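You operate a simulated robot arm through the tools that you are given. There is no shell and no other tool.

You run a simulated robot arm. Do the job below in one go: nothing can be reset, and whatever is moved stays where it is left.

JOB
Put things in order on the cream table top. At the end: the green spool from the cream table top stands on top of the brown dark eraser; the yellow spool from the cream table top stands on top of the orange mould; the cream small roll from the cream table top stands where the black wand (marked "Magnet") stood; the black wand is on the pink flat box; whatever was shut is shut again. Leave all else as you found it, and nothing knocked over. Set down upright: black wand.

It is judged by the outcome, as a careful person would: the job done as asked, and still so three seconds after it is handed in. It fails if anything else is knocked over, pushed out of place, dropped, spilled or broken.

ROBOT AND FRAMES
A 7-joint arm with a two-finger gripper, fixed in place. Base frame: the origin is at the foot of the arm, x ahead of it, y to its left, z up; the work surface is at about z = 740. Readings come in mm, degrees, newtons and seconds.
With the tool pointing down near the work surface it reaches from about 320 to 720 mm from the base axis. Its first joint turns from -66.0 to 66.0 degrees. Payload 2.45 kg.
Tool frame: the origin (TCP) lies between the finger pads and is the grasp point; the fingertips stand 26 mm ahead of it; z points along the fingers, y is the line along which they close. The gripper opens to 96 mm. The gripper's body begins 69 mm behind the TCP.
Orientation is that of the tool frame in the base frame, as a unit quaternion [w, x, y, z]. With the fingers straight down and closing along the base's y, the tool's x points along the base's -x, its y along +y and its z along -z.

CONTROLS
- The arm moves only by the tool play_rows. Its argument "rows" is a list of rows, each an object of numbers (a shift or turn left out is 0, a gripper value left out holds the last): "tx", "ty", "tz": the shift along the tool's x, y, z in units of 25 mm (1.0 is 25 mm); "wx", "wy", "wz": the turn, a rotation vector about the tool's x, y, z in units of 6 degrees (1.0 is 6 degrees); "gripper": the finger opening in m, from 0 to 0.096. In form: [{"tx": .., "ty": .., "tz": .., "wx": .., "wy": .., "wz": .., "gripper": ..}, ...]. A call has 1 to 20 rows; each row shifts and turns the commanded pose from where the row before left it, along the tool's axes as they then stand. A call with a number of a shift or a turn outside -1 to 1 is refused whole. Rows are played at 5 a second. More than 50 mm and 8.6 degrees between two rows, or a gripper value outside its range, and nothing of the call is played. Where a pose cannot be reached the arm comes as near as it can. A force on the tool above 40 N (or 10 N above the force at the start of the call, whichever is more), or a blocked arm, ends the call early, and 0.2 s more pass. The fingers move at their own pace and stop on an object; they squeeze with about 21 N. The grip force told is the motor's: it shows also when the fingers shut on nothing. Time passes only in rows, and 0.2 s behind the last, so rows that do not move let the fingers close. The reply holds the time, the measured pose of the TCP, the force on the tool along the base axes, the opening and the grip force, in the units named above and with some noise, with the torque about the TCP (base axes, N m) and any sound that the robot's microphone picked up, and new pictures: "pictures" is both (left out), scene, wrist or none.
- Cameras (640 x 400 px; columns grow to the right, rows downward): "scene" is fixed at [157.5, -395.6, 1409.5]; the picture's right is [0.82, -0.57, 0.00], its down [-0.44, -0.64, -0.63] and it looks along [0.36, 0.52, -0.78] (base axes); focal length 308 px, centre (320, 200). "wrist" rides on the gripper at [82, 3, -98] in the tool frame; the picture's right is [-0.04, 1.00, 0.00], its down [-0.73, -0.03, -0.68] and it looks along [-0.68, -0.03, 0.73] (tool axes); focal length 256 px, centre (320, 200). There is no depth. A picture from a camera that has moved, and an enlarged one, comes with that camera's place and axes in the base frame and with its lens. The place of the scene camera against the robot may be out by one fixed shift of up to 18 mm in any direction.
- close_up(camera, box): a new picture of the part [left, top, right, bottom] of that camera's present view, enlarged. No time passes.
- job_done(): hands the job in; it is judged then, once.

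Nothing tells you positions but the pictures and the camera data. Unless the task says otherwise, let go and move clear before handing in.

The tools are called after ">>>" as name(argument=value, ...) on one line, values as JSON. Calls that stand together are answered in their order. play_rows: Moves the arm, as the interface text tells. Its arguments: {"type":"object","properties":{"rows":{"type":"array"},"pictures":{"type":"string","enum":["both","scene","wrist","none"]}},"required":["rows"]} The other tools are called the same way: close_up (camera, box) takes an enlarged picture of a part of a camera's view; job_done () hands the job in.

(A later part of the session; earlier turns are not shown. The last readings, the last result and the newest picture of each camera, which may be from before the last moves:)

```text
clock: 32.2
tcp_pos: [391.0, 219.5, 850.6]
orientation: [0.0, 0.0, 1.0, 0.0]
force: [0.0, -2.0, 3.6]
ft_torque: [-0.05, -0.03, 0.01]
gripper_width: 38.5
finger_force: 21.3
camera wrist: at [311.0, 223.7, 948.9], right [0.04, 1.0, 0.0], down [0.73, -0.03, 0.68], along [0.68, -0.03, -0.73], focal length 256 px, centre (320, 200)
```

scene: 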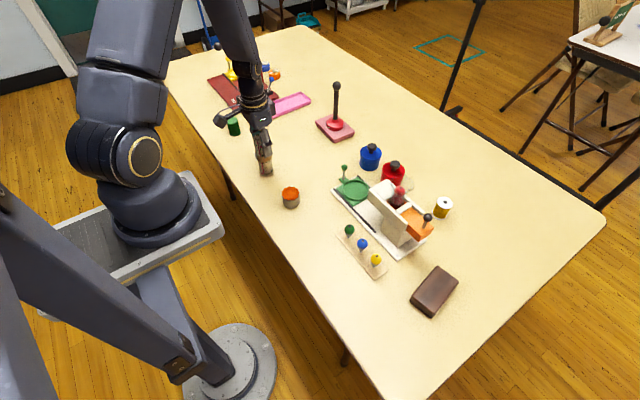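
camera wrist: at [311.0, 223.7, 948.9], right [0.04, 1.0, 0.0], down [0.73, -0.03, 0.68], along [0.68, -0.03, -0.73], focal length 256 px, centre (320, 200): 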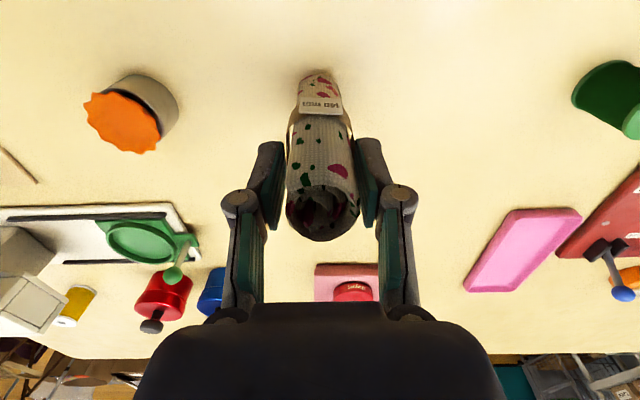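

The fingers stopped at 38.5 mm, wider than the cloth, so the tips are probably on the bulging band. I'll reopen a little, rise about 10 mm and grip the cloth only.

>>> play_rows(rows=[{"gripper": 0.041}, {"gripper": 0.048}, {}, {"tz": -0.2}, {"tz": -0.2}, {}, {"gripper": 0.04}, {"gripper": 0.0}, {}, {}, {}])

>>> close_up(camera="wrist", box=[220, 60, 420, 260])

>>> close_up(camera="scene", box=[230, 110, 300, 180])

```text
clock: 34.6
tcp_pos: [393.0, 220.0, 860.8]
orientation: [0.0, -0.001, 1.0, -0.001]
force: [-0.4, -0.8, 4.4]
ft_torque: [-0.05, 0.02, 0.0]
gripper_width: 38.3
finger_force: 21.2
camera wrist: at [310.6, 223.4, 959.3], right [0.04, 1.0, 0.0], down [0.73, -0.03, 0.68], along [0.68, -0.03, -0.73], focal length 256 px, centre (320, 200)
```

scene: 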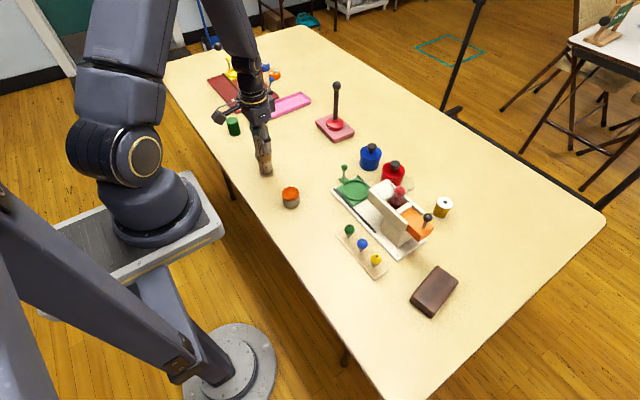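
wrist: 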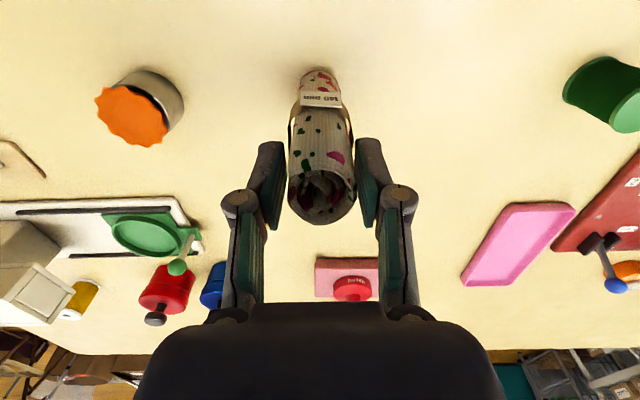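

```text
2.00 times, centred on (320, 160) of wrist
camera zoom: at [310.6, 223.4, 959.3], right [0.04, 1.0, 0.0], down [0.73, -0.03, 0.68], along [0.68, -0.03, -0.73], focal length 512 px, centre (320, 280)
```

zoom: 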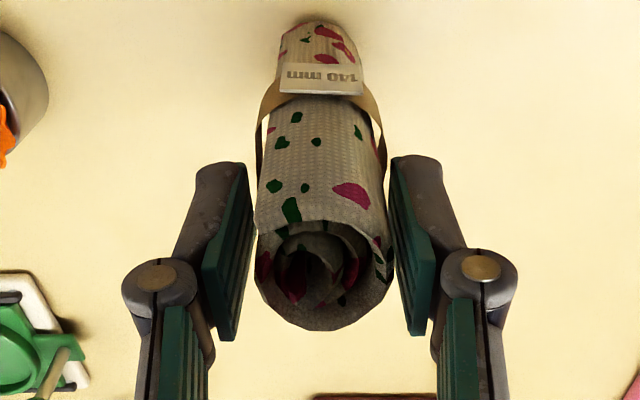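

```text
5.71 times, centred on (265, 145) of scene
camera zoom: at [157.4, -395.7, 1409.5], right [0.82, -0.57, 0.0], down [-0.44, -0.64, -0.63], along [0.36, 0.52, -0.78], focal length 1759 px, centre (634, 514)
```

zoom: 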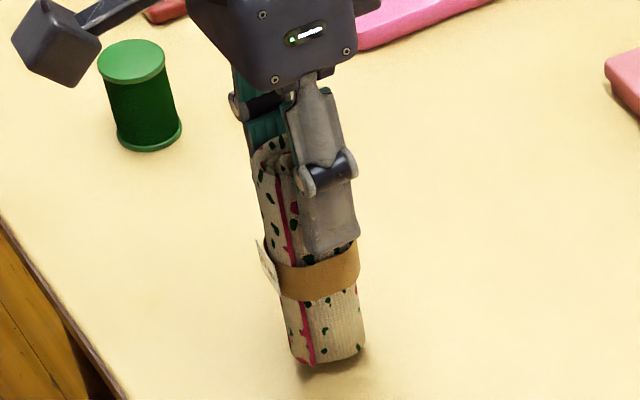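

The width is still 38.3 mm, so that is the roll's effective size here and the grip is above the band. I'll lift slowly and check.

>>> play_rows(rows=[{"tz": -0.1}, {"tz": -0.3}, {"tz": -0.4}, {}, {}])

>>> close_up(camera="scene", box=[230, 110, 300, 180])

```text
clock: 35.8
tcp_pos: [390.9, 219.6, 880.5]
orientation: [0.0, -0.001, 1.0, -0.001]
force: [0.0, -1.3, -0.2]
ft_torque: [0.0, -0.03, 0.01]
gripper_width: 38.5
finger_force: 20.7
camera wrist: at [310.9, 223.1, 979.0], right [0.04, 1.0, 0.0], down [0.73, -0.03, 0.68], along [0.68, -0.03, -0.73], focal length 256 px, centre (320, 200)
```

scene: 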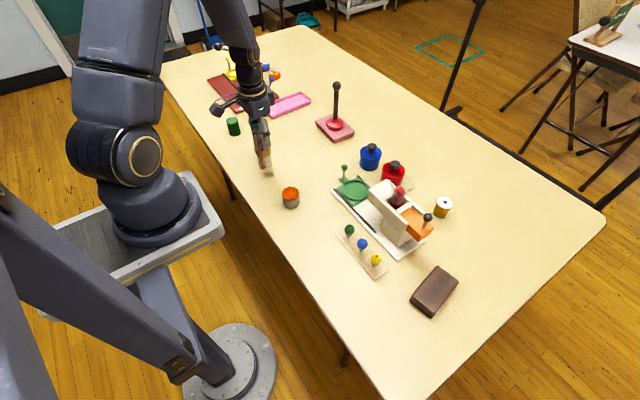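
wrist: 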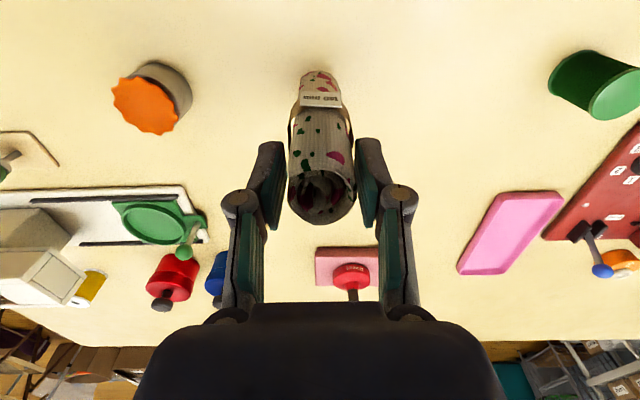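

```text
5.71 times, centred on (265, 145) of scene
camera zoom: at [157.5, -395.6, 1409.5], right [0.82, -0.57, 0.0], down [-0.44, -0.64, -0.63], along [0.36, 0.52, -0.78], focal length 1759 px, centre (634, 514)
```

zoom: 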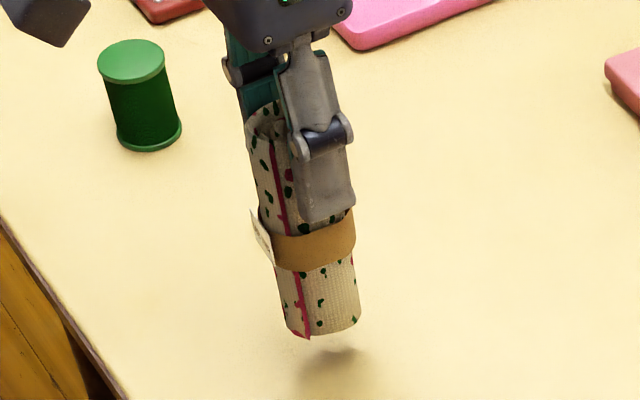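

The roll hangs straight. I'll carry it to where the wand's foot stood, (488.7, 359.7).

>>> play_rows(rows=[{"tz": -0.6}, {"tz": -0.6, "tx": -0.2, "ty": 0.3}, {"tx": -0.44, "ty": 0.6}, {"tx": -0.5, "ty": 0.8}, {"tx": -0.6, "ty": 0.8}, {"tx": -0.6, "ty": 0.8}, {"tx": -0.6, "ty": 0.8}, {"tx": -0.5, "ty": 0.8}, {"tx": -0.3, "ty": 0.5}, {"tx": -0.1, "ty": 0.2}, {}, {}])

>>> close_up(camera="wrist", box=[220, 20, 420, 220])

>>> close_up(camera="scene", box=[220, 80, 330, 180])

```text
clock: 38.4
tcp_pos: [486.9, 359.0, 910.4]
orientation: [0.0, 0.0, 1.0, 0.0]
force: [-0.6, -0.1, -0.4]
ft_torque: [0.03, 0.0, 0.02]
gripper_width: 38.3
finger_force: 21.5
camera wrist: at [405.9, 362.5, 1008.5], right [0.04, 1.0, 0.0], down [0.73, -0.03, 0.68], along [0.68, -0.03, -0.73], focal length 256 px, centre (320, 200)
```

scene: 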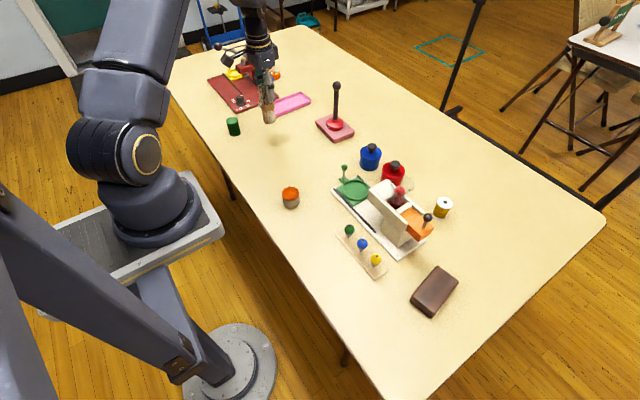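
wrist: 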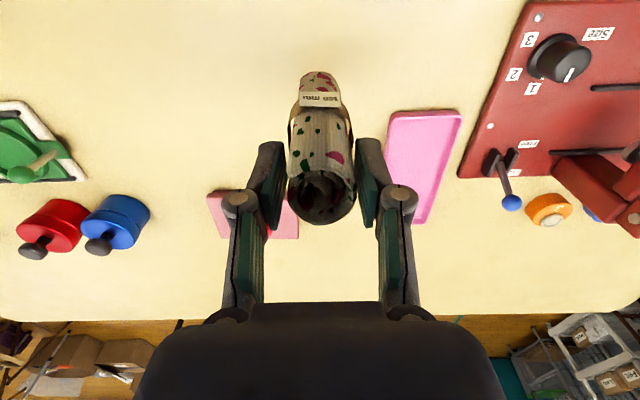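

```text
2.00 times, centred on (320, 120) of wrist
camera zoom: at [405.9, 362.5, 1008.5], right [0.04, 1.0, 0.0], down [0.73, -0.03, 0.68], along [0.68, -0.03, -0.73], focal length 512 px, centre (320, 360)
```

zoom: 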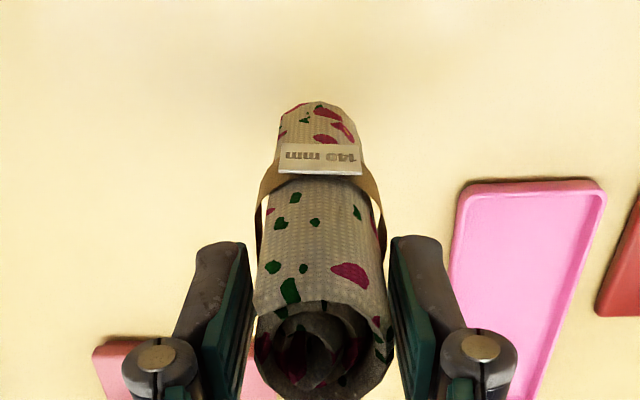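

```text
4.00 times, centred on (275, 130) of scene
camera zoom: at [157.5, -395.6, 1409.5], right [0.82, -0.57, 0.0], down [-0.44, -0.64, -0.63], along [0.36, 0.52, -0.78], focal length 1231 px, centre (500, 480)
```

zoom: 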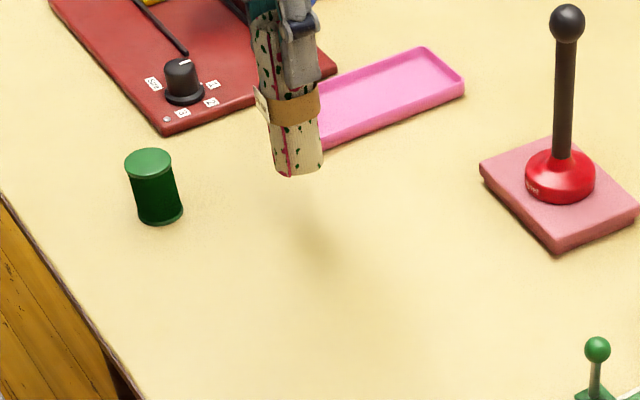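

It is over the target spot. I'll lower to just above the table.

>>> play_rows(rows=[{"tz": 0.3, "tx": -0.04, "ty": 0.02}, {"tz": 0.5}, {"tz": 0.5}, {"tz": 0.3}, {"tz": 0.2}, {"tz": 0.05}, {}, {}])

>>> close_up(camera="scene", box=[220, 80, 330, 180])

```text
clock: 40.2
tcp_pos: [488.4, 360.9, 863.3]
orientation: [-0.001, 0.0, 1.0, 0.001]
force: [0.2, 0.1, -0.5]
ft_torque: [-0.03, -0.05, -0.02]
gripper_width: 38.5
finger_force: 21.5
camera wrist: at [407.4, 363.9, 962.3], right [0.04, 1.0, 0.0], down [0.73, -0.03, 0.68], along [0.68, -0.03, -0.73], focal length 256 px, centre (320, 200)
```

scene: 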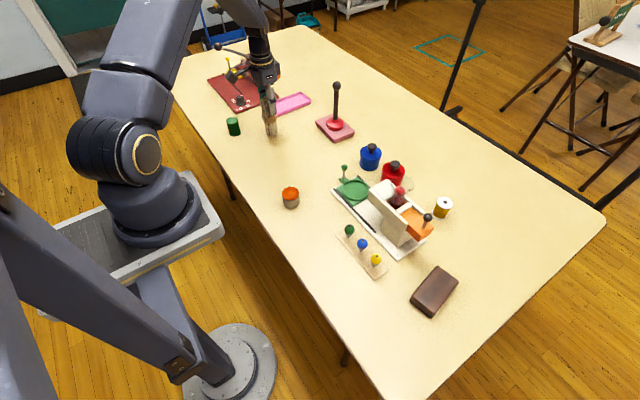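
wrist: 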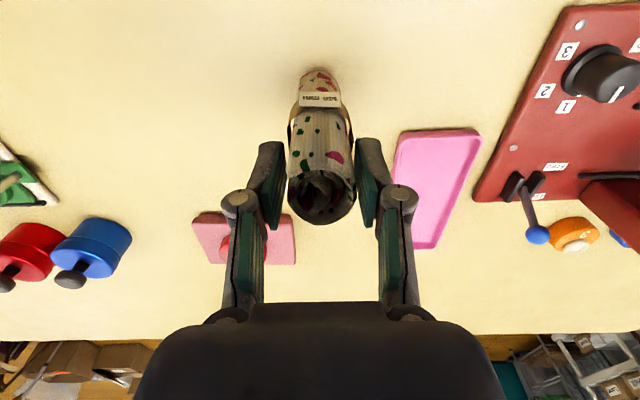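

```text
4.00 times, centred on (275, 130) of scene
camera zoom: at [157.5, -395.6, 1409.5], right [0.82, -0.57, 0.0], down [-0.44, -0.64, -0.63], along [0.36, 0.52, -0.78], focal length 1231 px, centre (500, 480)
```

zoom: 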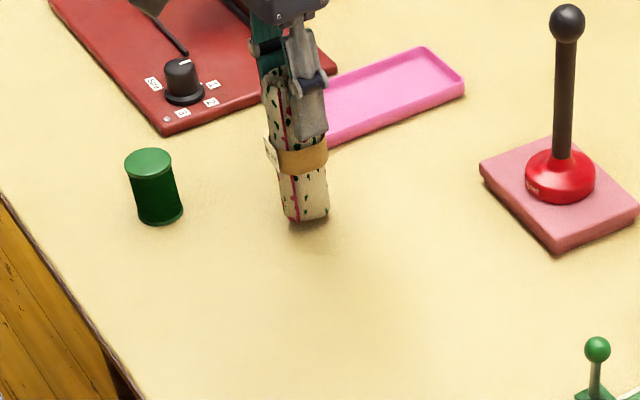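

>>> play_rows(rows=[{"tz": 0.05}, {"tz": 0.04}, {}], pictures="none")

```text
clock: 41.0
tcp_pos: [487.0, 360.7, 860.8]
orientation: [0.001, 0.0, 1.0, -0.001]
force: [0.7, 0.5, -0.2]
ft_torque: [0.07, -0.04, -0.01]
gripper_width: 38.4
finger_force: 21.2
```

>>> play_rows(rows=[{"tz": 0.04}, {}], pictures="none")

```text
clock: 41.6
tcp_pos: [488.1, 360.8, 860.7]
orientation: [0.001, -0.001, 1.0, 0.0]
force: [-0.4, -0.3, -1.5]
ft_torque: [-0.02, -0.03, -0.01]
gripper_width: 38.5
finger_force: 21.1
```

>>> play_rows(rows=[{"tz": 0.04}, {}], pictures="none")

```text
clock: 42.2
tcp_pos: [488.5, 360.2, 860.5]
orientation: [0.001, 0.0, 1.0, 0.0]
force: [-3.0, -2.1, 12.4]
ft_torque: [-0.17, 0.22, 0.02]
gripper_width: 38.4
finger_force: 21.2
```

The roll touches the table. I'll ease off slightly and open in steps.

>>> play_rows(rows=[{"tz": -0.03}, {}, {"gripper": 0.04}, {"gripper": 0.044}, {"gripper": 0.05}, {}, {}])

>>> close_up(camera="scene", box=[220, 80, 330, 180])

```text
clock: 43.8
tcp_pos: [488.6, 360.6, 860.4]
orientation: [0.001, 0.001, 1.0, 0.0]
force: [0.0, -0.6, 0.3]
ft_torque: [0.02, 0.0, 0.02]
gripper_width: 50.2
finger_force: 0.1
camera wrist: at [407.6, 363.4, 959.0], right [0.04, 1.0, 0.0], down [0.73, -0.03, 0.68], along [0.68, -0.03, -0.73], focal length 256 px, centre (320, 200)
```

scene: 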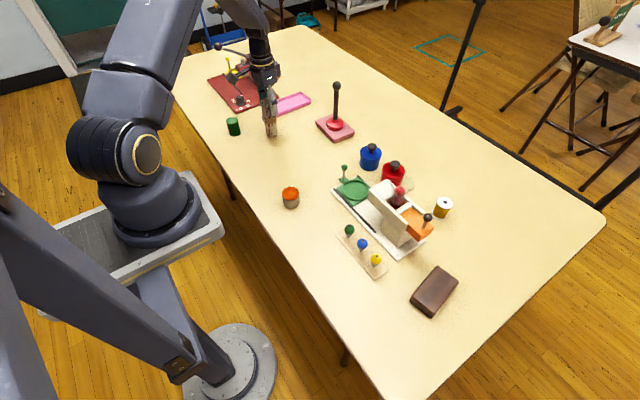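
wrist: 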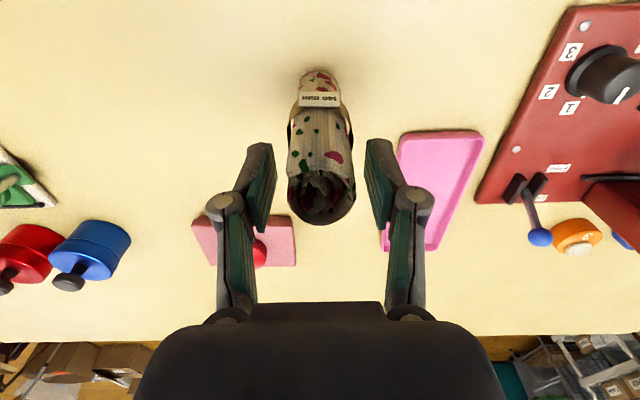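

```text
4.00 times, centred on (275, 130) of scene
camera zoom: at [157.5, -395.6, 1409.5], right [0.82, -0.57, 0.0], down [-0.44, -0.64, -0.63], along [0.36, 0.52, -0.78], focal length 1231 px, centre (500, 480)
```

zoom: 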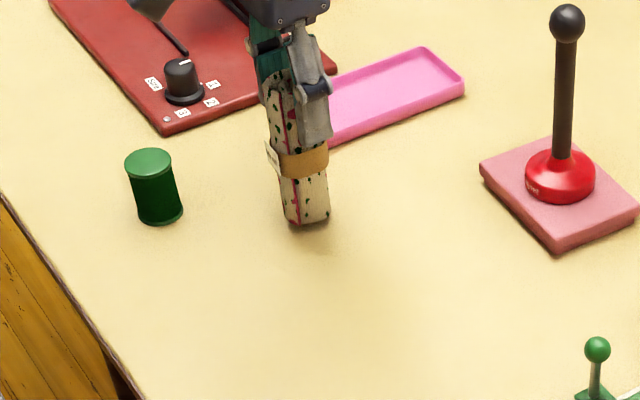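

The roll stands on its own. I'll open further, rise clear, and head toward the green spool.

>>> play_rows(rows=[{"gripper": 0.07}, {"gripper": 0.09}, {}, {"tz": -0.4}, {"tz": -0.8}, {"tz": -1.0}, {"tz": -1.0}, {"tz": -0.8}, {"tx": 0.8, "ty": 0.6}, {"tx": 0.9, "ty": 0.7}, {"tx": 0.9, "ty": 0.7}, {"tx": 0.8, "ty": 0.7}, {"tx": 0.4, "ty": 0.5}, {}, {}])

>>> close_up(camera="wrist", box=[220, 20, 420, 180])

>>> close_up(camera="scene", box=[210, 60, 350, 160])

```text
clock: 47.0
tcp_pos: [392.7, 439.6, 959.9]
orientation: [0.0, -0.001, 1.0, 0.0]
force: [-0.3, -0.7, -0.9]
ft_torque: [0.0, -0.01, -0.03]
gripper_width: 90.1
finger_force: 0.0
camera wrist: at [312.6, 443.8, 1058.4], right [0.04, 1.0, 0.0], down [0.73, -0.03, 0.68], along [0.68, -0.03, -0.73], focal length 256 px, centre (320, 200)
```

scene: 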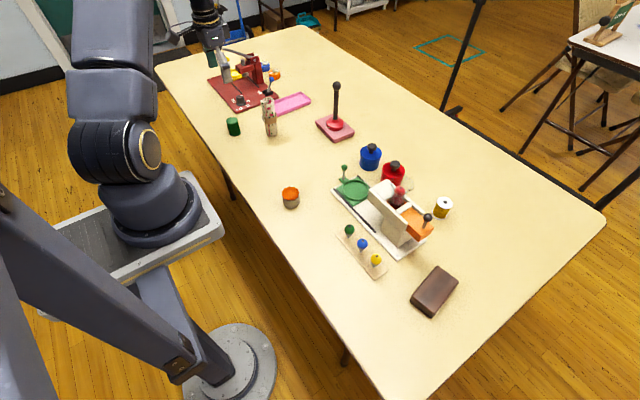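
wrist: 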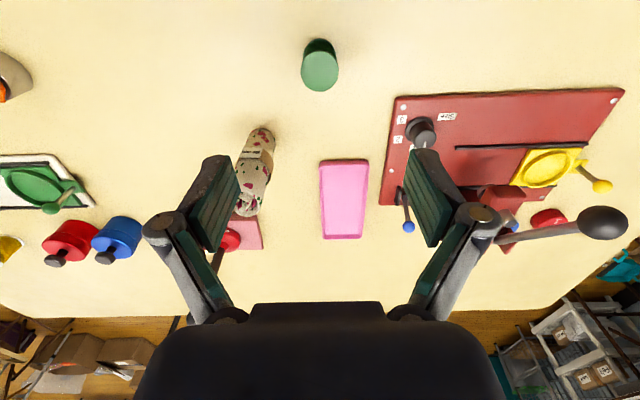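

```text
2.50 times, centred on (320, 100) of wrist
camera zoom: at [312.6, 443.8, 1058.4], right [0.04, 1.0, 0.0], down [0.73, -0.03, 0.68], along [0.68, -0.03, -0.73], focal length 640 px, centre (320, 450)
```

zoom: 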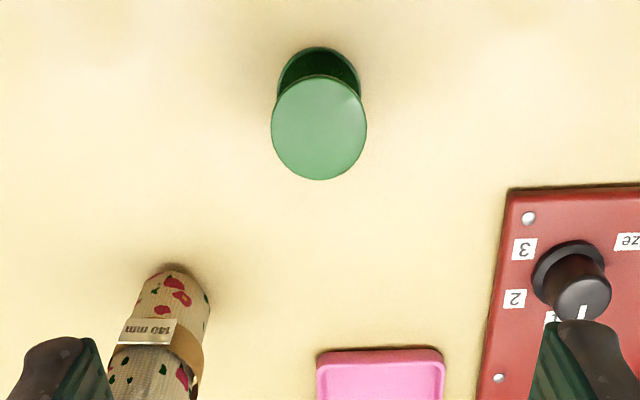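

```text
4.00 times, centred on (280, 110) of scene
camera zoom: at [157.5, -395.6, 1409.5], right [0.82, -0.57, 0.0], down [-0.44, -0.64, -0.63], along [0.36, 0.52, -0.78], focal length 1231 px, centre (480, 560)
```

zoom: 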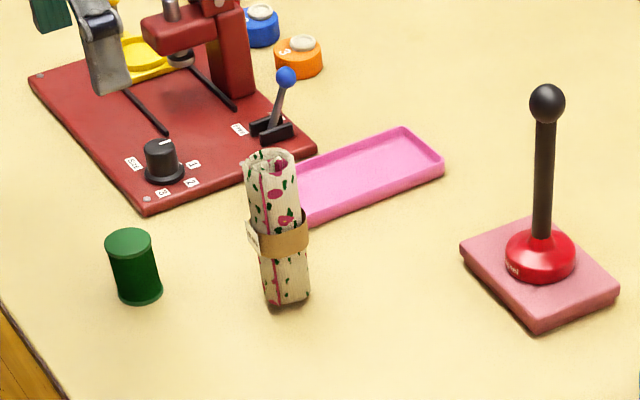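

The roll stands where the wand stood. The green spool is at about (390.5, 439.6), 37 mm across and about 50 mm tall; I'll lower onto it.

>>> play_rows(rows=[{"tx": 0.08, "tz": 0.5, "gripper": 0.08}, {"tz": 0.9}, {"tz": 1.0}, {"tz": 1.0}, {"tz": 1.0}, {"tz": 0.8}, {"tz": 0.4}, {}, {}])

>>> close_up(camera="wrist", box=[220, 60, 420, 220])

```text
clock: 49.0
tcp_pos: [392.6, 439.5, 822.0]
orientation: [0.0, 0.0, 1.0, 0.001]
force: [0.9, -0.2, 0.4]
ft_torque: [0.0, 0.02, 0.0]
gripper_width: 79.6
finger_force: 0.1
camera wrist: at [311.2, 443.1, 919.4], right [0.04, 1.0, 0.0], down [0.73, -0.03, 0.68], along [0.68, -0.03, -0.73], focal length 256 px, centre (320, 200)
```

scene: 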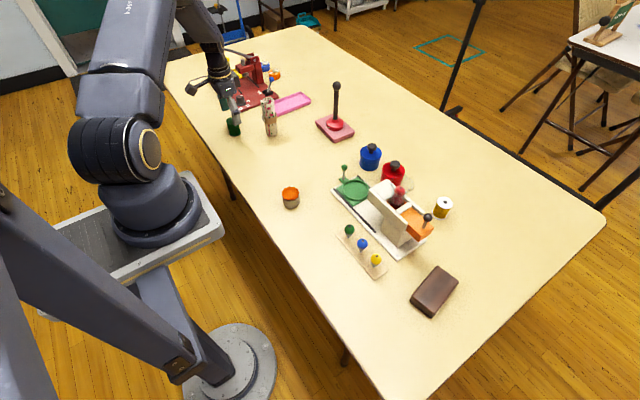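
wrist: 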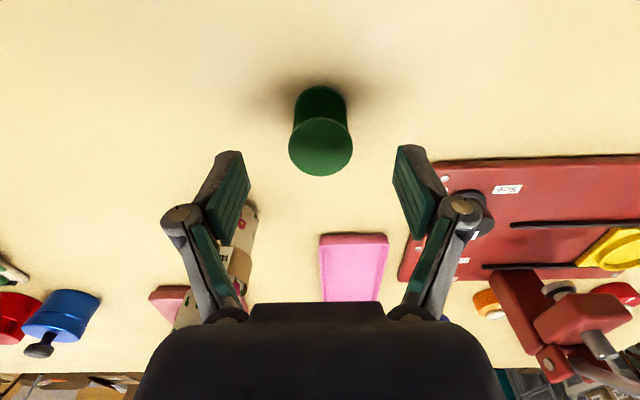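

```text
2.50 times, centred on (320, 140) of wrist
camera zoom: at [311.2, 443.1, 919.4], right [0.04, 1.0, 0.0], down [0.73, -0.03, 0.68], along [0.68, -0.03, -0.73], focal length 640 px, centre (320, 350)
```

zoom: 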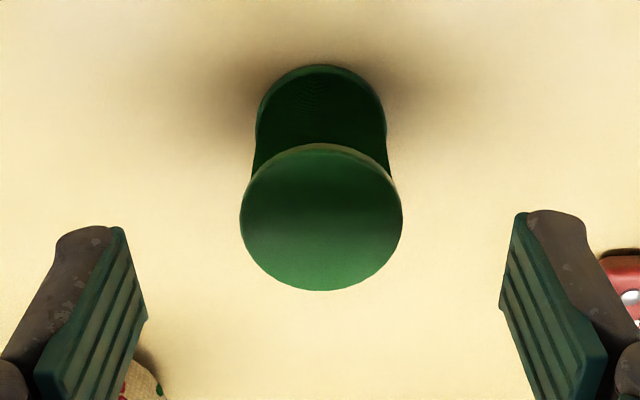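

>>> play_rows(rows=[{"tx": 0.02, "tz": 0.6}, {"tz": 0.6}, {"tz": 0.5}, {"tz": 0.2}, {}, {"gripper": 0.05}, {"gripper": 0.042}, {}])

>>> close_up(camera="scene", box=[190, 80, 290, 160])

```text
clock: 50.8
tcp_pos: [390.8, 441.6, 773.0]
orientation: [0.0, 0.0, 1.0, 0.0]
force: [0.2, 0.1, 0.3]
ft_torque: [0.0, -0.01, 0.02]
gripper_width: 42.0
finger_force: 0.1
camera wrist: at [309.9, 444.2, 871.5], right [0.04, 1.0, 0.0], down [0.73, -0.03, 0.68], along [0.68, -0.03, -0.73], focal length 256 px, centre (320, 200)
```

scene: 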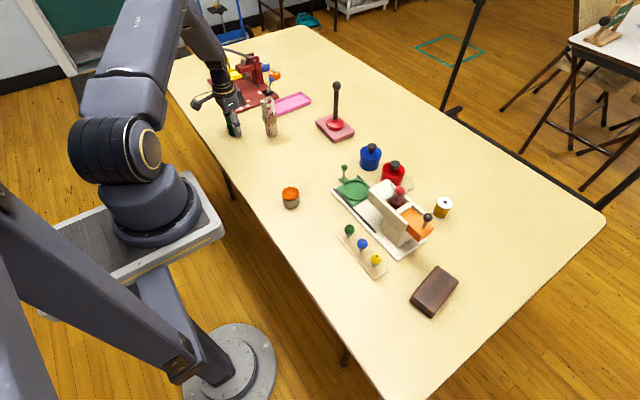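
wrist: 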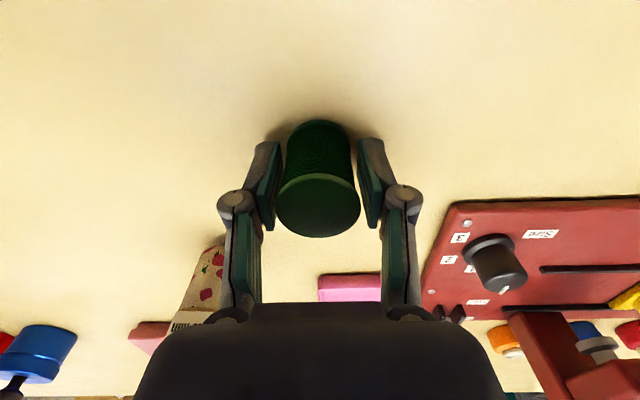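

```text
5.00 times, centred on (240, 120) of scene
camera zoom: at [157.5, -395.6, 1409.5], right [0.82, -0.57, 0.0], down [-0.44, -0.64, -0.63], along [0.36, 0.52, -0.78], focal length 1539 px, centre (720, 600)
```

zoom: 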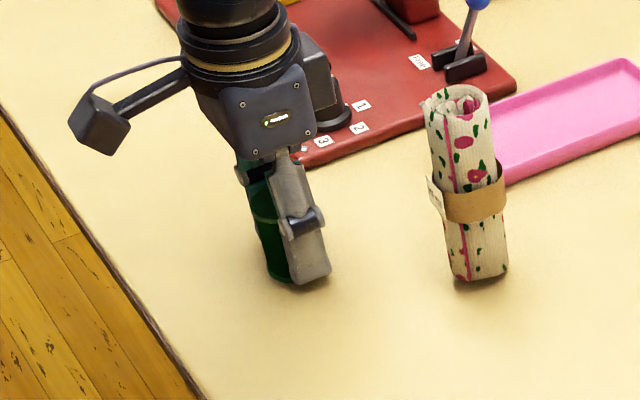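

>>> play_rows(rows=[{"ty": -0.04, "gripper": 0.038}, {"gripper": 0.0}, {}, {}, {}], pictures="wrist")

```text
clock: 52.0
tcp_pos: [391.2, 439.9, 773.9]
orientation: [0.0, -0.001, 1.0, 0.0]
force: [-0.1, 0.1, 1.4]
ft_torque: [0.03, 0.01, 0.05]
gripper_width: 36.5
finger_force: 21.1
camera wrist: at [310.1, 443.1, 871.6], right [0.04, 1.0, 0.0], down [0.73, -0.03, 0.68], along [0.68, -0.03, -0.73], focal length 256 px, centre (320, 200)
```

wrist: 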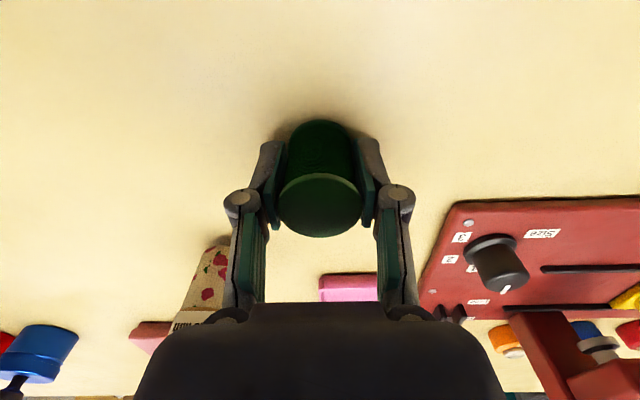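

The green spool is held at 36.5 mm. I'll lift it straight up well clear.

>>> play_rows(rows=[{"tz": -0.2}, {"tz": -0.5}, {"tz": -0.9}, {"tz": -1.0}, {"tz": -1.0}, {"tz": -1.0}, {"tz": -1.0}, {"tz": -1.0}, {"tz": -1.0}, {"tz": -0.6}, {"tz": -0.2}, {}])

```text
clock: 54.6
tcp_pos: [389.4, 438.3, 983.9]
orientation: [0.0, -0.001, 1.0, 0.0]
force: [0.6, 0.2, -1.0]
ft_torque: [0.0, 0.01, -0.01]
gripper_width: 36.7
finger_force: 21.5
camera wrist: at [309.1, 442.3, 1081.4], right [0.04, 1.0, 0.0], down [0.73, -0.03, 0.68], along [0.68, -0.03, -0.73], focal length 256 px, centre (320, 200)
```

scene: 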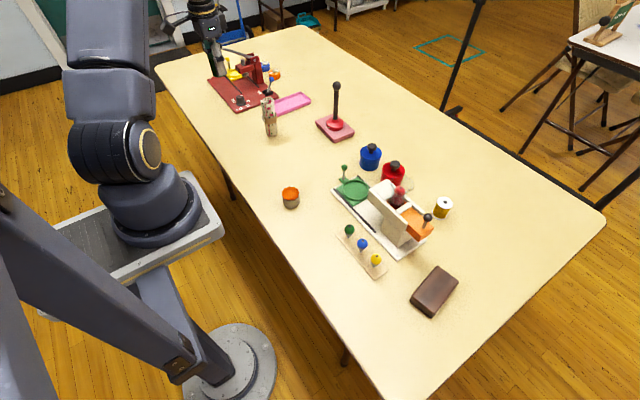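
wrist: 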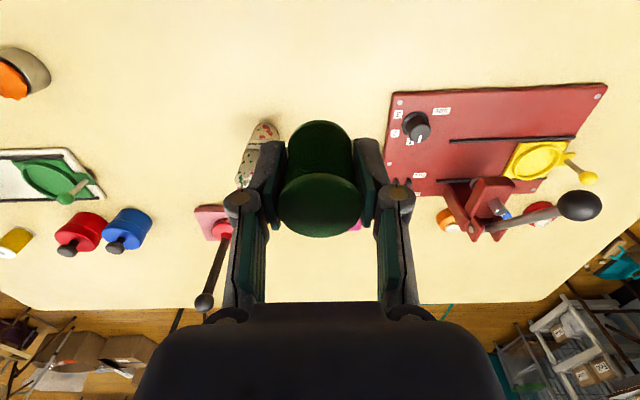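

>>> play_rows(rows=[{"ty": -0.4}, {"ty": -0.8}, {"ty": -1.0, "tx": -0.1}, {"ty": -1.0, "tx": -0.1}, {"ty": -1.0, "tx": -0.1}, {"ty": -1.0, "tx": -0.1}, {"ty": -1.0, "tx": -0.1}, {"ty": -1.0, "tx": -0.1}, {"ty": -1.0, "tx": -0.1}, {"ty": -1.0, "tx": -0.1}, {"ty": -1.0, "tx": -0.1}, {"ty": -1.0, "tx": -0.1}, {"ty": -1.0, "tx": -0.1}, {"ty": -1.0, "tx": -0.1}, {"ty": -1.0, "tx": -0.1}, {"ty": -1.0, "tx": -0.1}, {"ty": -1.0, "tx": -0.1}, {"ty": -1.0, "tx": -0.1}, {"ty": -1.0, "tx": -0.1}, {"ty": -1.0, "tx": -0.1}], pictures="both")

```text
clock: 58.8
tcp_pos: [437.7, -41.1, 983.3]
orientation: [-0.001, -0.001, 1.0, 0.0]
force: [0.2, -0.8, -0.1]
ft_torque: [0.05, 0.0, 0.01]
gripper_width: 36.5
finger_force: 20.6
camera wrist: at [355.7, -38.0, 1081.7], right [0.04, 1.0, 0.0], down [0.73, -0.03, 0.68], along [0.68, -0.03, -0.73], focal length 256 px, centre (320, 200)
```

scene: 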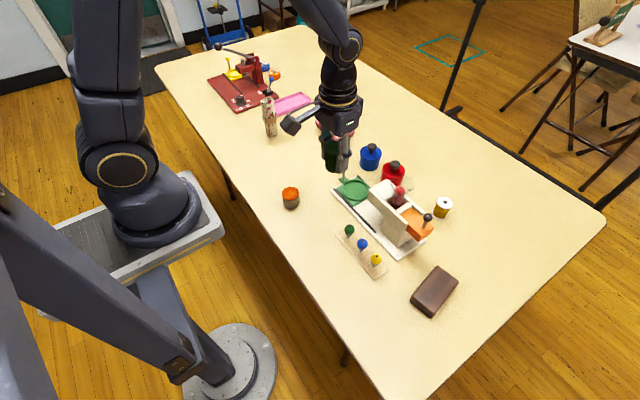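
wrist: 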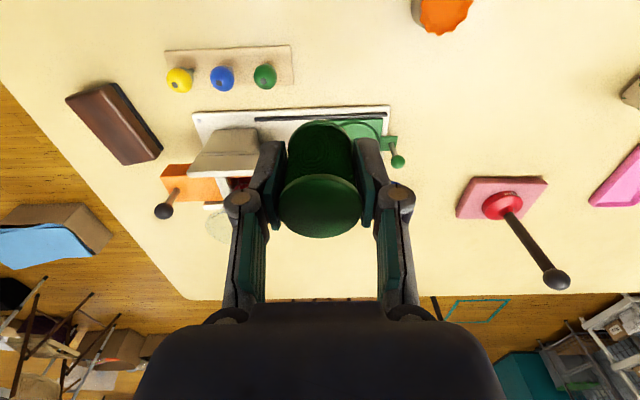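

>>> close_up(camera="wrist", box=[40, 30, 240, 230])

>>> close_up(camera="scene", box=[390, 250, 480, 330])

```text
2.00 times, centred on (140, 130) of wrist
camera zoom: at [355.7, -38.0, 1081.7], right [0.04, 1.0, 0.0], down [0.73, -0.03, 0.68], along [0.68, -0.03, -0.73], focal length 512 px, centre (680, 340)
```

zoom: 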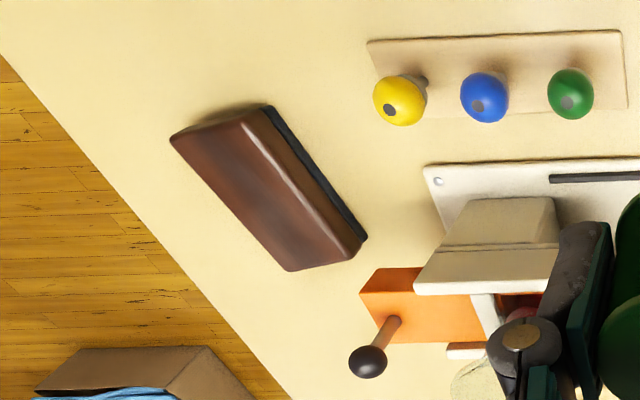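

```text
5.00 times, centred on (435, 290) of scene
camera zoom: at [157.5, -395.6, 1409.5], right [0.82, -0.57, 0.0], down [-0.44, -0.64, -0.63], along [0.36, 0.52, -0.78], focal length 1539 px, centre (-255, -250)
```

zoom: 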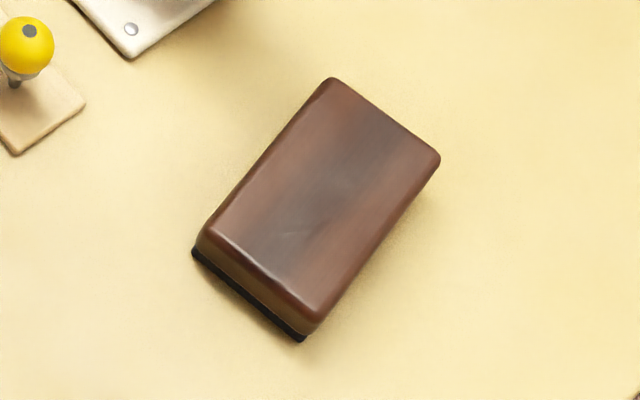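

The eraser's top is about 98 × 53 mm, centred near (507, -314). I'll move the spool above it.

>>> play_rows(rows=[{"ty": -0.9, "tx": -0.22}, {"ty": -0.9, "tx": -0.22}, {"ty": -0.9, "tx": -0.22}, {"ty": -0.9, "tx": -0.22}, {"ty": -0.9, "tx": -0.22}, {"ty": -0.9, "tx": -0.22}, {"ty": -0.9, "tx": -0.22}, {"ty": -0.9, "tx": -0.22}, {"ty": -0.9, "tx": -0.22}, {"ty": -0.9, "tx": -0.22}, {"ty": -0.9, "tx": -0.22}, {"ty": -0.6, "tx": -0.22}, {"ty": -0.3, "tx": -0.1}, {"tz": 0.6}, {"tz": 0.9}, {"tz": 0.9}, {"tz": 0.4}, {}, {}])

>>> close_up(camera="scene", box=[370, 220, 500, 330])

>>> close_up(camera="wrist", box=[220, 20, 420, 220])

```text
clock: 62.8
tcp_pos: [506.0, -311.0, 912.8]
orientation: [0.0, -0.001, 1.0, 0.001]
force: [-0.3, -0.7, -0.4]
ft_torque: [-0.02, 0.01, -0.02]
gripper_width: 36.5
finger_force: 21.0
camera wrist: at [424.5, -307.7, 1010.8], right [0.04, 1.0, 0.0], down [0.73, -0.03, 0.68], along [0.68, -0.03, -0.73], focal length 256 px, centre (320, 200)
```

scene: 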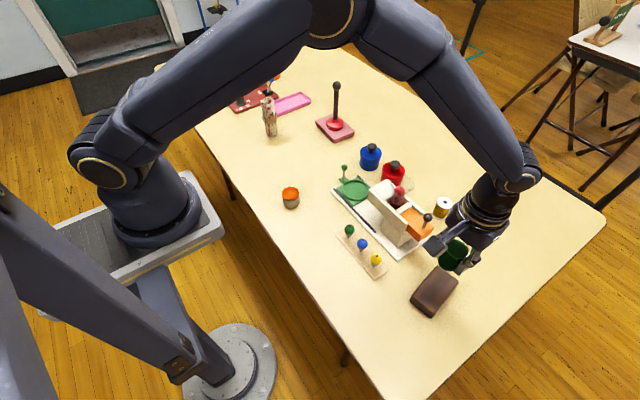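
wrist: 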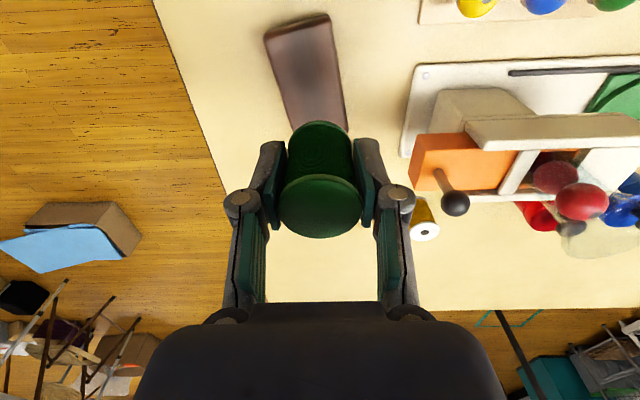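

```text
3.64 times, centred on (435, 275) of scene
camera zoom: at [157.5, -395.6, 1409.5], right [0.82, -0.57, 0.0], down [-0.44, -0.64, -0.63], along [0.36, 0.52, -0.78], focal length 1119 px, centre (-98, -73)
```

zoom: 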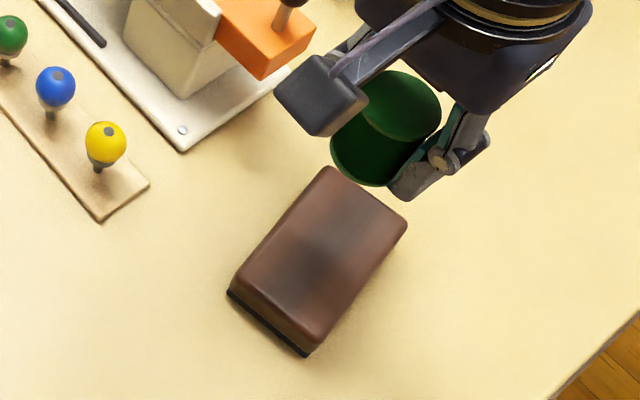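

```text
2.00 times, centred on (320, 120) of wrist
camera zoom: at [424.5, -307.7, 1010.8], right [0.04, 1.0, 0.0], down [0.73, -0.03, 0.68], along [0.68, -0.03, -0.73], focal length 512 px, centre (320, 360)
```

zoom: 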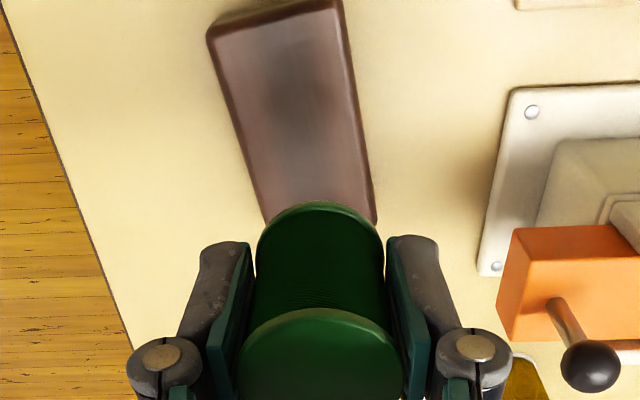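

The eraser's top is at z ≈ 768, with its centre refined to (510.5, -320). I'll shift over it and lower to just above.

>>> play_rows(rows=[{"tx": -0.09, "ty": -0.18}, {"tx": -0.09, "ty": -0.18}, {"tz": 0.5}, {"tz": 0.8}, {"tz": 0.9}, {"tz": 0.9}, {"tz": 0.6}, {"tz": 0.3}, {}, {}])

>>> close_up(camera="scene", box=[370, 220, 500, 330])

>>> close_up(camera="wrist", box=[220, 50, 420, 250])

```text
clock: 65.0
tcp_pos: [509.8, -321.7, 811.9]
orientation: [0.0, -0.001, 1.0, 0.0]
force: [-0.6, 0.4, 0.3]
ft_torque: [-0.01, -0.03, 0.01]
gripper_width: 36.3
finger_force: 20.8
camera wrist: at [428.6, -316.6, 911.2], right [0.04, 1.0, 0.0], down [0.73, -0.03, 0.68], along [0.68, -0.03, -0.73], focal length 256 px, centre (320, 200)
```

scene: 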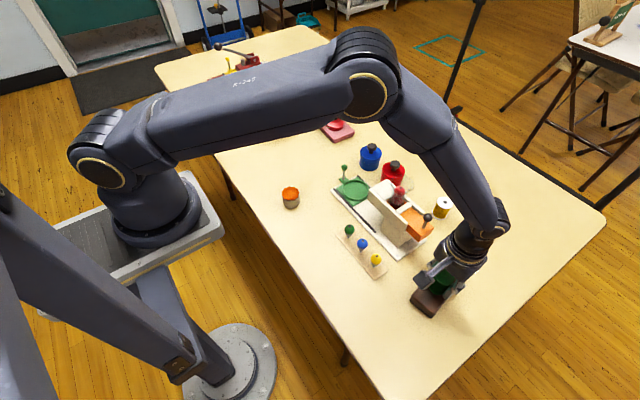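
wrist: 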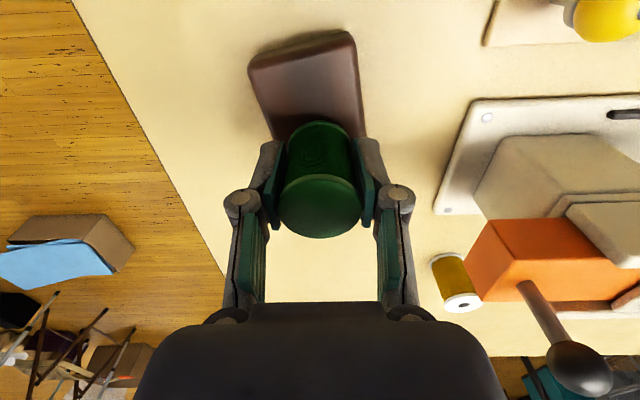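

```text
3.64 times, centred on (435, 275) of scene
camera zoom: at [157.5, -395.6, 1409.5], right [0.82, -0.57, 0.0], down [-0.44, -0.64, -0.63], along [0.36, 0.52, -0.78], focal length 1119 px, centre (-98, -73)
```

zoom: 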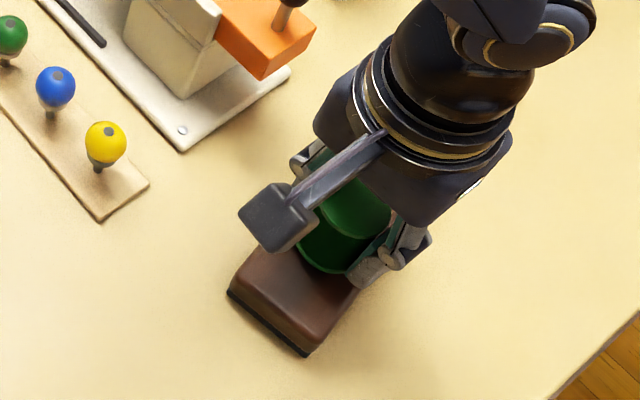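

```text
2.00 times, centred on (320, 150) of wrist
camera zoom: at [428.6, -316.6, 911.2], right [0.04, 1.0, 0.0], down [0.73, -0.03, 0.68], along [0.68, -0.03, -0.73], focal length 512 px, centre (320, 300)
```

zoom: 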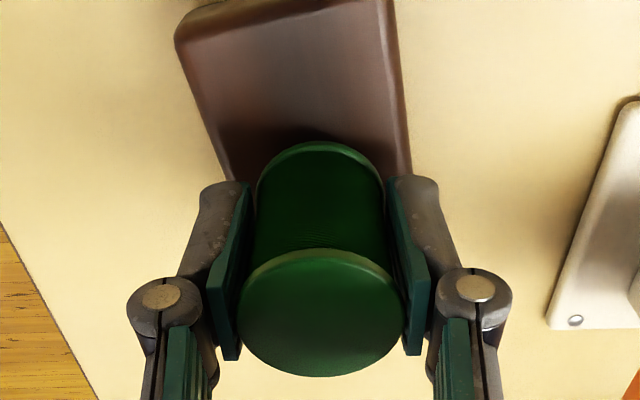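

>>> play_rows(rows=[{"tz": 0.15}, {"tz": 0.1}, {"tz": 0.06}, {}], pictures="none")

```text
clock: 66.0
tcp_pos: [509.0, -321.6, 806.7]
orientation: [0.0, -0.001, 1.0, 0.0]
force: [-0.4, -0.9, -0.6]
ft_torque: [-0.01, -0.03, -0.02]
gripper_width: 36.6
finger_force: 21.2
```

>>> play_rows(rows=[{"tz": 0.06}, {"tz": 0.05}, {}], pictures="none")

```text
clock: 66.8
tcp_pos: [509.3, -320.3, 804.7]
orientation: [0.001, 0.0, 1.0, -0.001]
force: [-4.4, 2.1, 19.3]
ft_torque: [0.18, 0.16, -0.01]
gripper_width: 36.5
finger_force: 20.9
```

Contact is made, slightly firm. I'll back off a touch before releasing.

>>> play_rows(rows=[{"tz": -0.04}, {}], pictures="none")

```text
clock: 67.4
tcp_pos: [511.3, -319.6, 804.6]
orientation: [0.001, -0.001, 1.0, -0.001]
force: [-0.2, -1.9, 12.6]
ft_torque: [0.0, 0.02, 0.02]
gripper_width: 36.6
finger_force: 20.8
```

>>> play_rows(rows=[{"tz": -0.03}, {}], pictures="none")

```text
clock: 68.0
tcp_pos: [510.5, -318.8, 803.6]
orientation: [0.0, -0.001, 1.0, 0.0]
force: [0.9, -0.4, 2.9]
ft_torque: [-0.07, -0.06, 0.02]
gripper_width: 36.6
finger_force: 20.7
```

Load is now light, so I'll open in small steps.

>>> play_rows(rows=[{"gripper": 0.038}, {"gripper": 0.042}, {"gripper": 0.05}, {}, {}])

>>> close_up(camera="scene", box=[370, 220, 500, 330])

>>> close_up(camera="wrist", box=[220, 50, 420, 250])

```text
clock: 69.2
tcp_pos: [509.7, -319.9, 804.7]
orientation: [0.0, -0.001, 1.0, 0.0]
force: [0.4, 0.3, 0.5]
ft_torque: [0.01, 0.02, -0.01]
gripper_width: 50.1
finger_force: 0.1
camera wrist: at [428.5, -316.1, 903.0], right [0.04, 1.0, 0.0], down [0.73, -0.03, 0.68], along [0.68, -0.03, -0.73], focal length 256 px, centre (320, 200)
```

scene: 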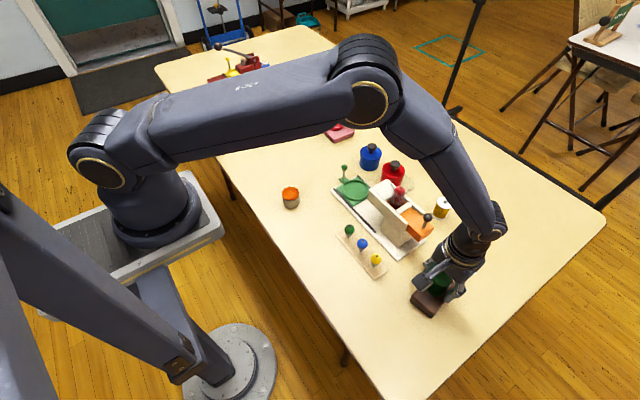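
wrist: 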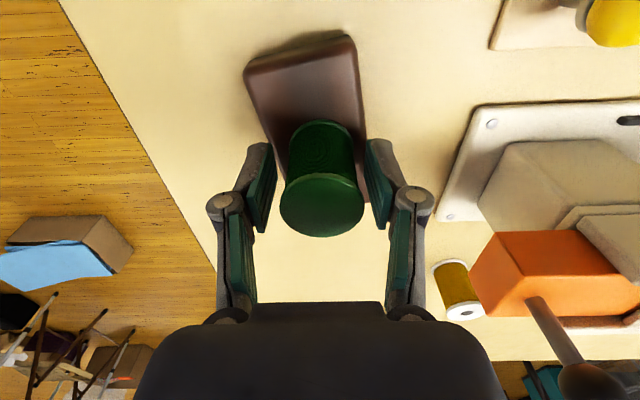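

```text
3.64 times, centred on (435, 275) of scene
camera zoom: at [157.5, -395.6, 1409.5], right [0.82, -0.57, 0.0], down [-0.44, -0.64, -0.63], along [0.36, 0.52, -0.78], focal length 1119 px, centre (-98, -73)
```

zoom: 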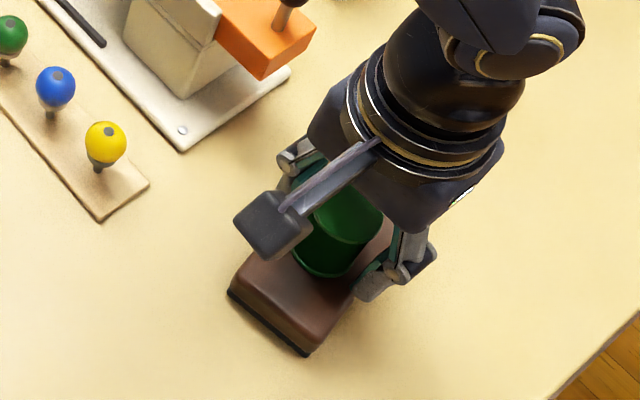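

```text
2.00 times, centred on (320, 150) of wrist
camera zoom: at [428.5, -316.1, 903.0], right [0.04, 1.0, 0.0], down [0.73, -0.03, 0.68], along [0.68, -0.03, -0.73], focal length 512 px, centre (320, 300)
```

zoom: 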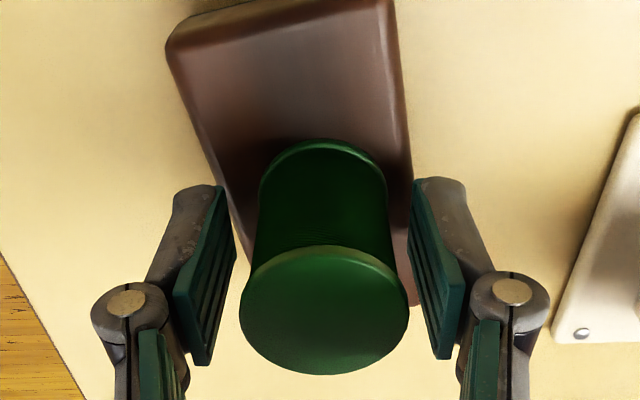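

The green spool stands on the eraser, which hasn't moved. I'll rise clear and go look at the yellow spool near (690, -180).

>>> play_rows(rows=[{"gripper": 0.06}, {"gripper": 0.075}, {"tz": -0.3}, {"tz": -0.7}, {"tz": -1.0}, {"tz": -1.0}, {"tz": -1.0}, {"tz": -1.0}, {"tz": -1.0}, {"tx": -0.5, "ty": 0.5}, {"tx": -0.7, "ty": 0.7}, {"tx": -0.8, "ty": 0.8}, {"tx": -0.8, "ty": 0.8}, {"tx": -0.8, "ty": 0.8}, {"tx": -0.7, "ty": 0.8}, {"tx": -0.5, "ty": 0.6}, {"tx": -0.3, "ty": 0.3}, {}, {}])

>>> close_up(camera="wrist", box=[200, 20, 460, 220])

>>> close_up(camera="scene", box=[370, 170, 490, 320])

```text
clock: 73.2
tcp_pos: [638.3, -186.6, 955.3]
orientation: [0.0, 0.0, 1.0, 0.0]
force: [0.2, 0.9, -0.3]
ft_torque: [-0.02, 0.01, 0.01]
gripper_width: 75.0
finger_force: 0.0
camera wrist: at [556.8, -183.6, 1053.5], right [0.04, 1.0, 0.0], down [0.73, -0.03, 0.68], along [0.68, -0.03, -0.73], focal length 256 px, centre (320, 200)
```

scene: 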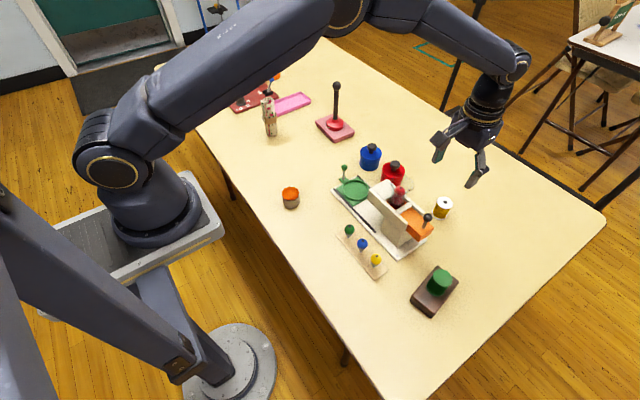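
wrist: 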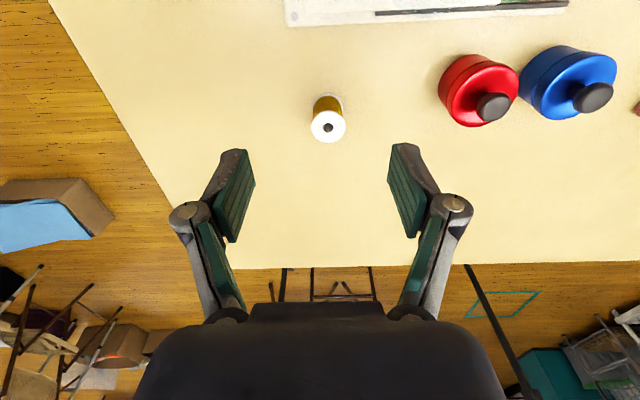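

```text
2.00 times, centred on (330, 120) of wrist
camera zoom: at [556.8, -183.6, 1053.5], right [0.04, 1.0, 0.0], down [0.73, -0.03, 0.68], along [0.68, -0.03, -0.73], focal length 512 px, centre (300, 360)
```

zoom: 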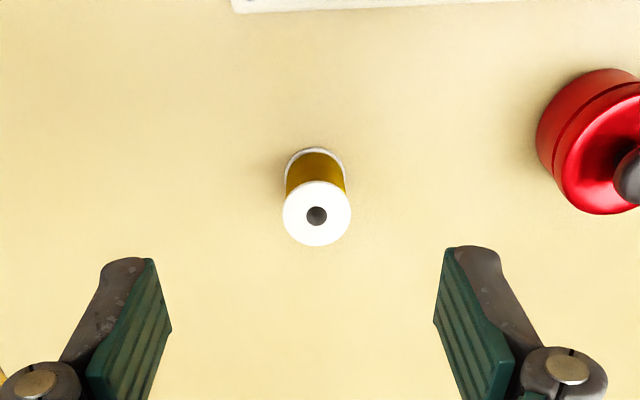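

```text
2.67 times, centred on (430, 245) of scene
camera zoom: at [157.5, -395.6, 1409.5], right [0.82, -0.57, 0.0], down [-0.44, -0.64, -0.63], along [0.36, 0.52, -0.78], focal length 821 px, centre (27, 80)
```

zoom: 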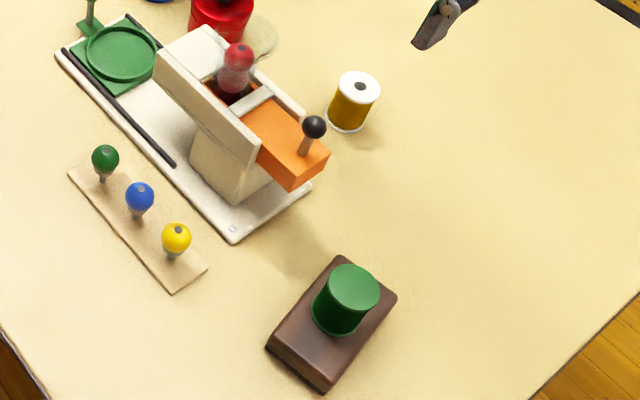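

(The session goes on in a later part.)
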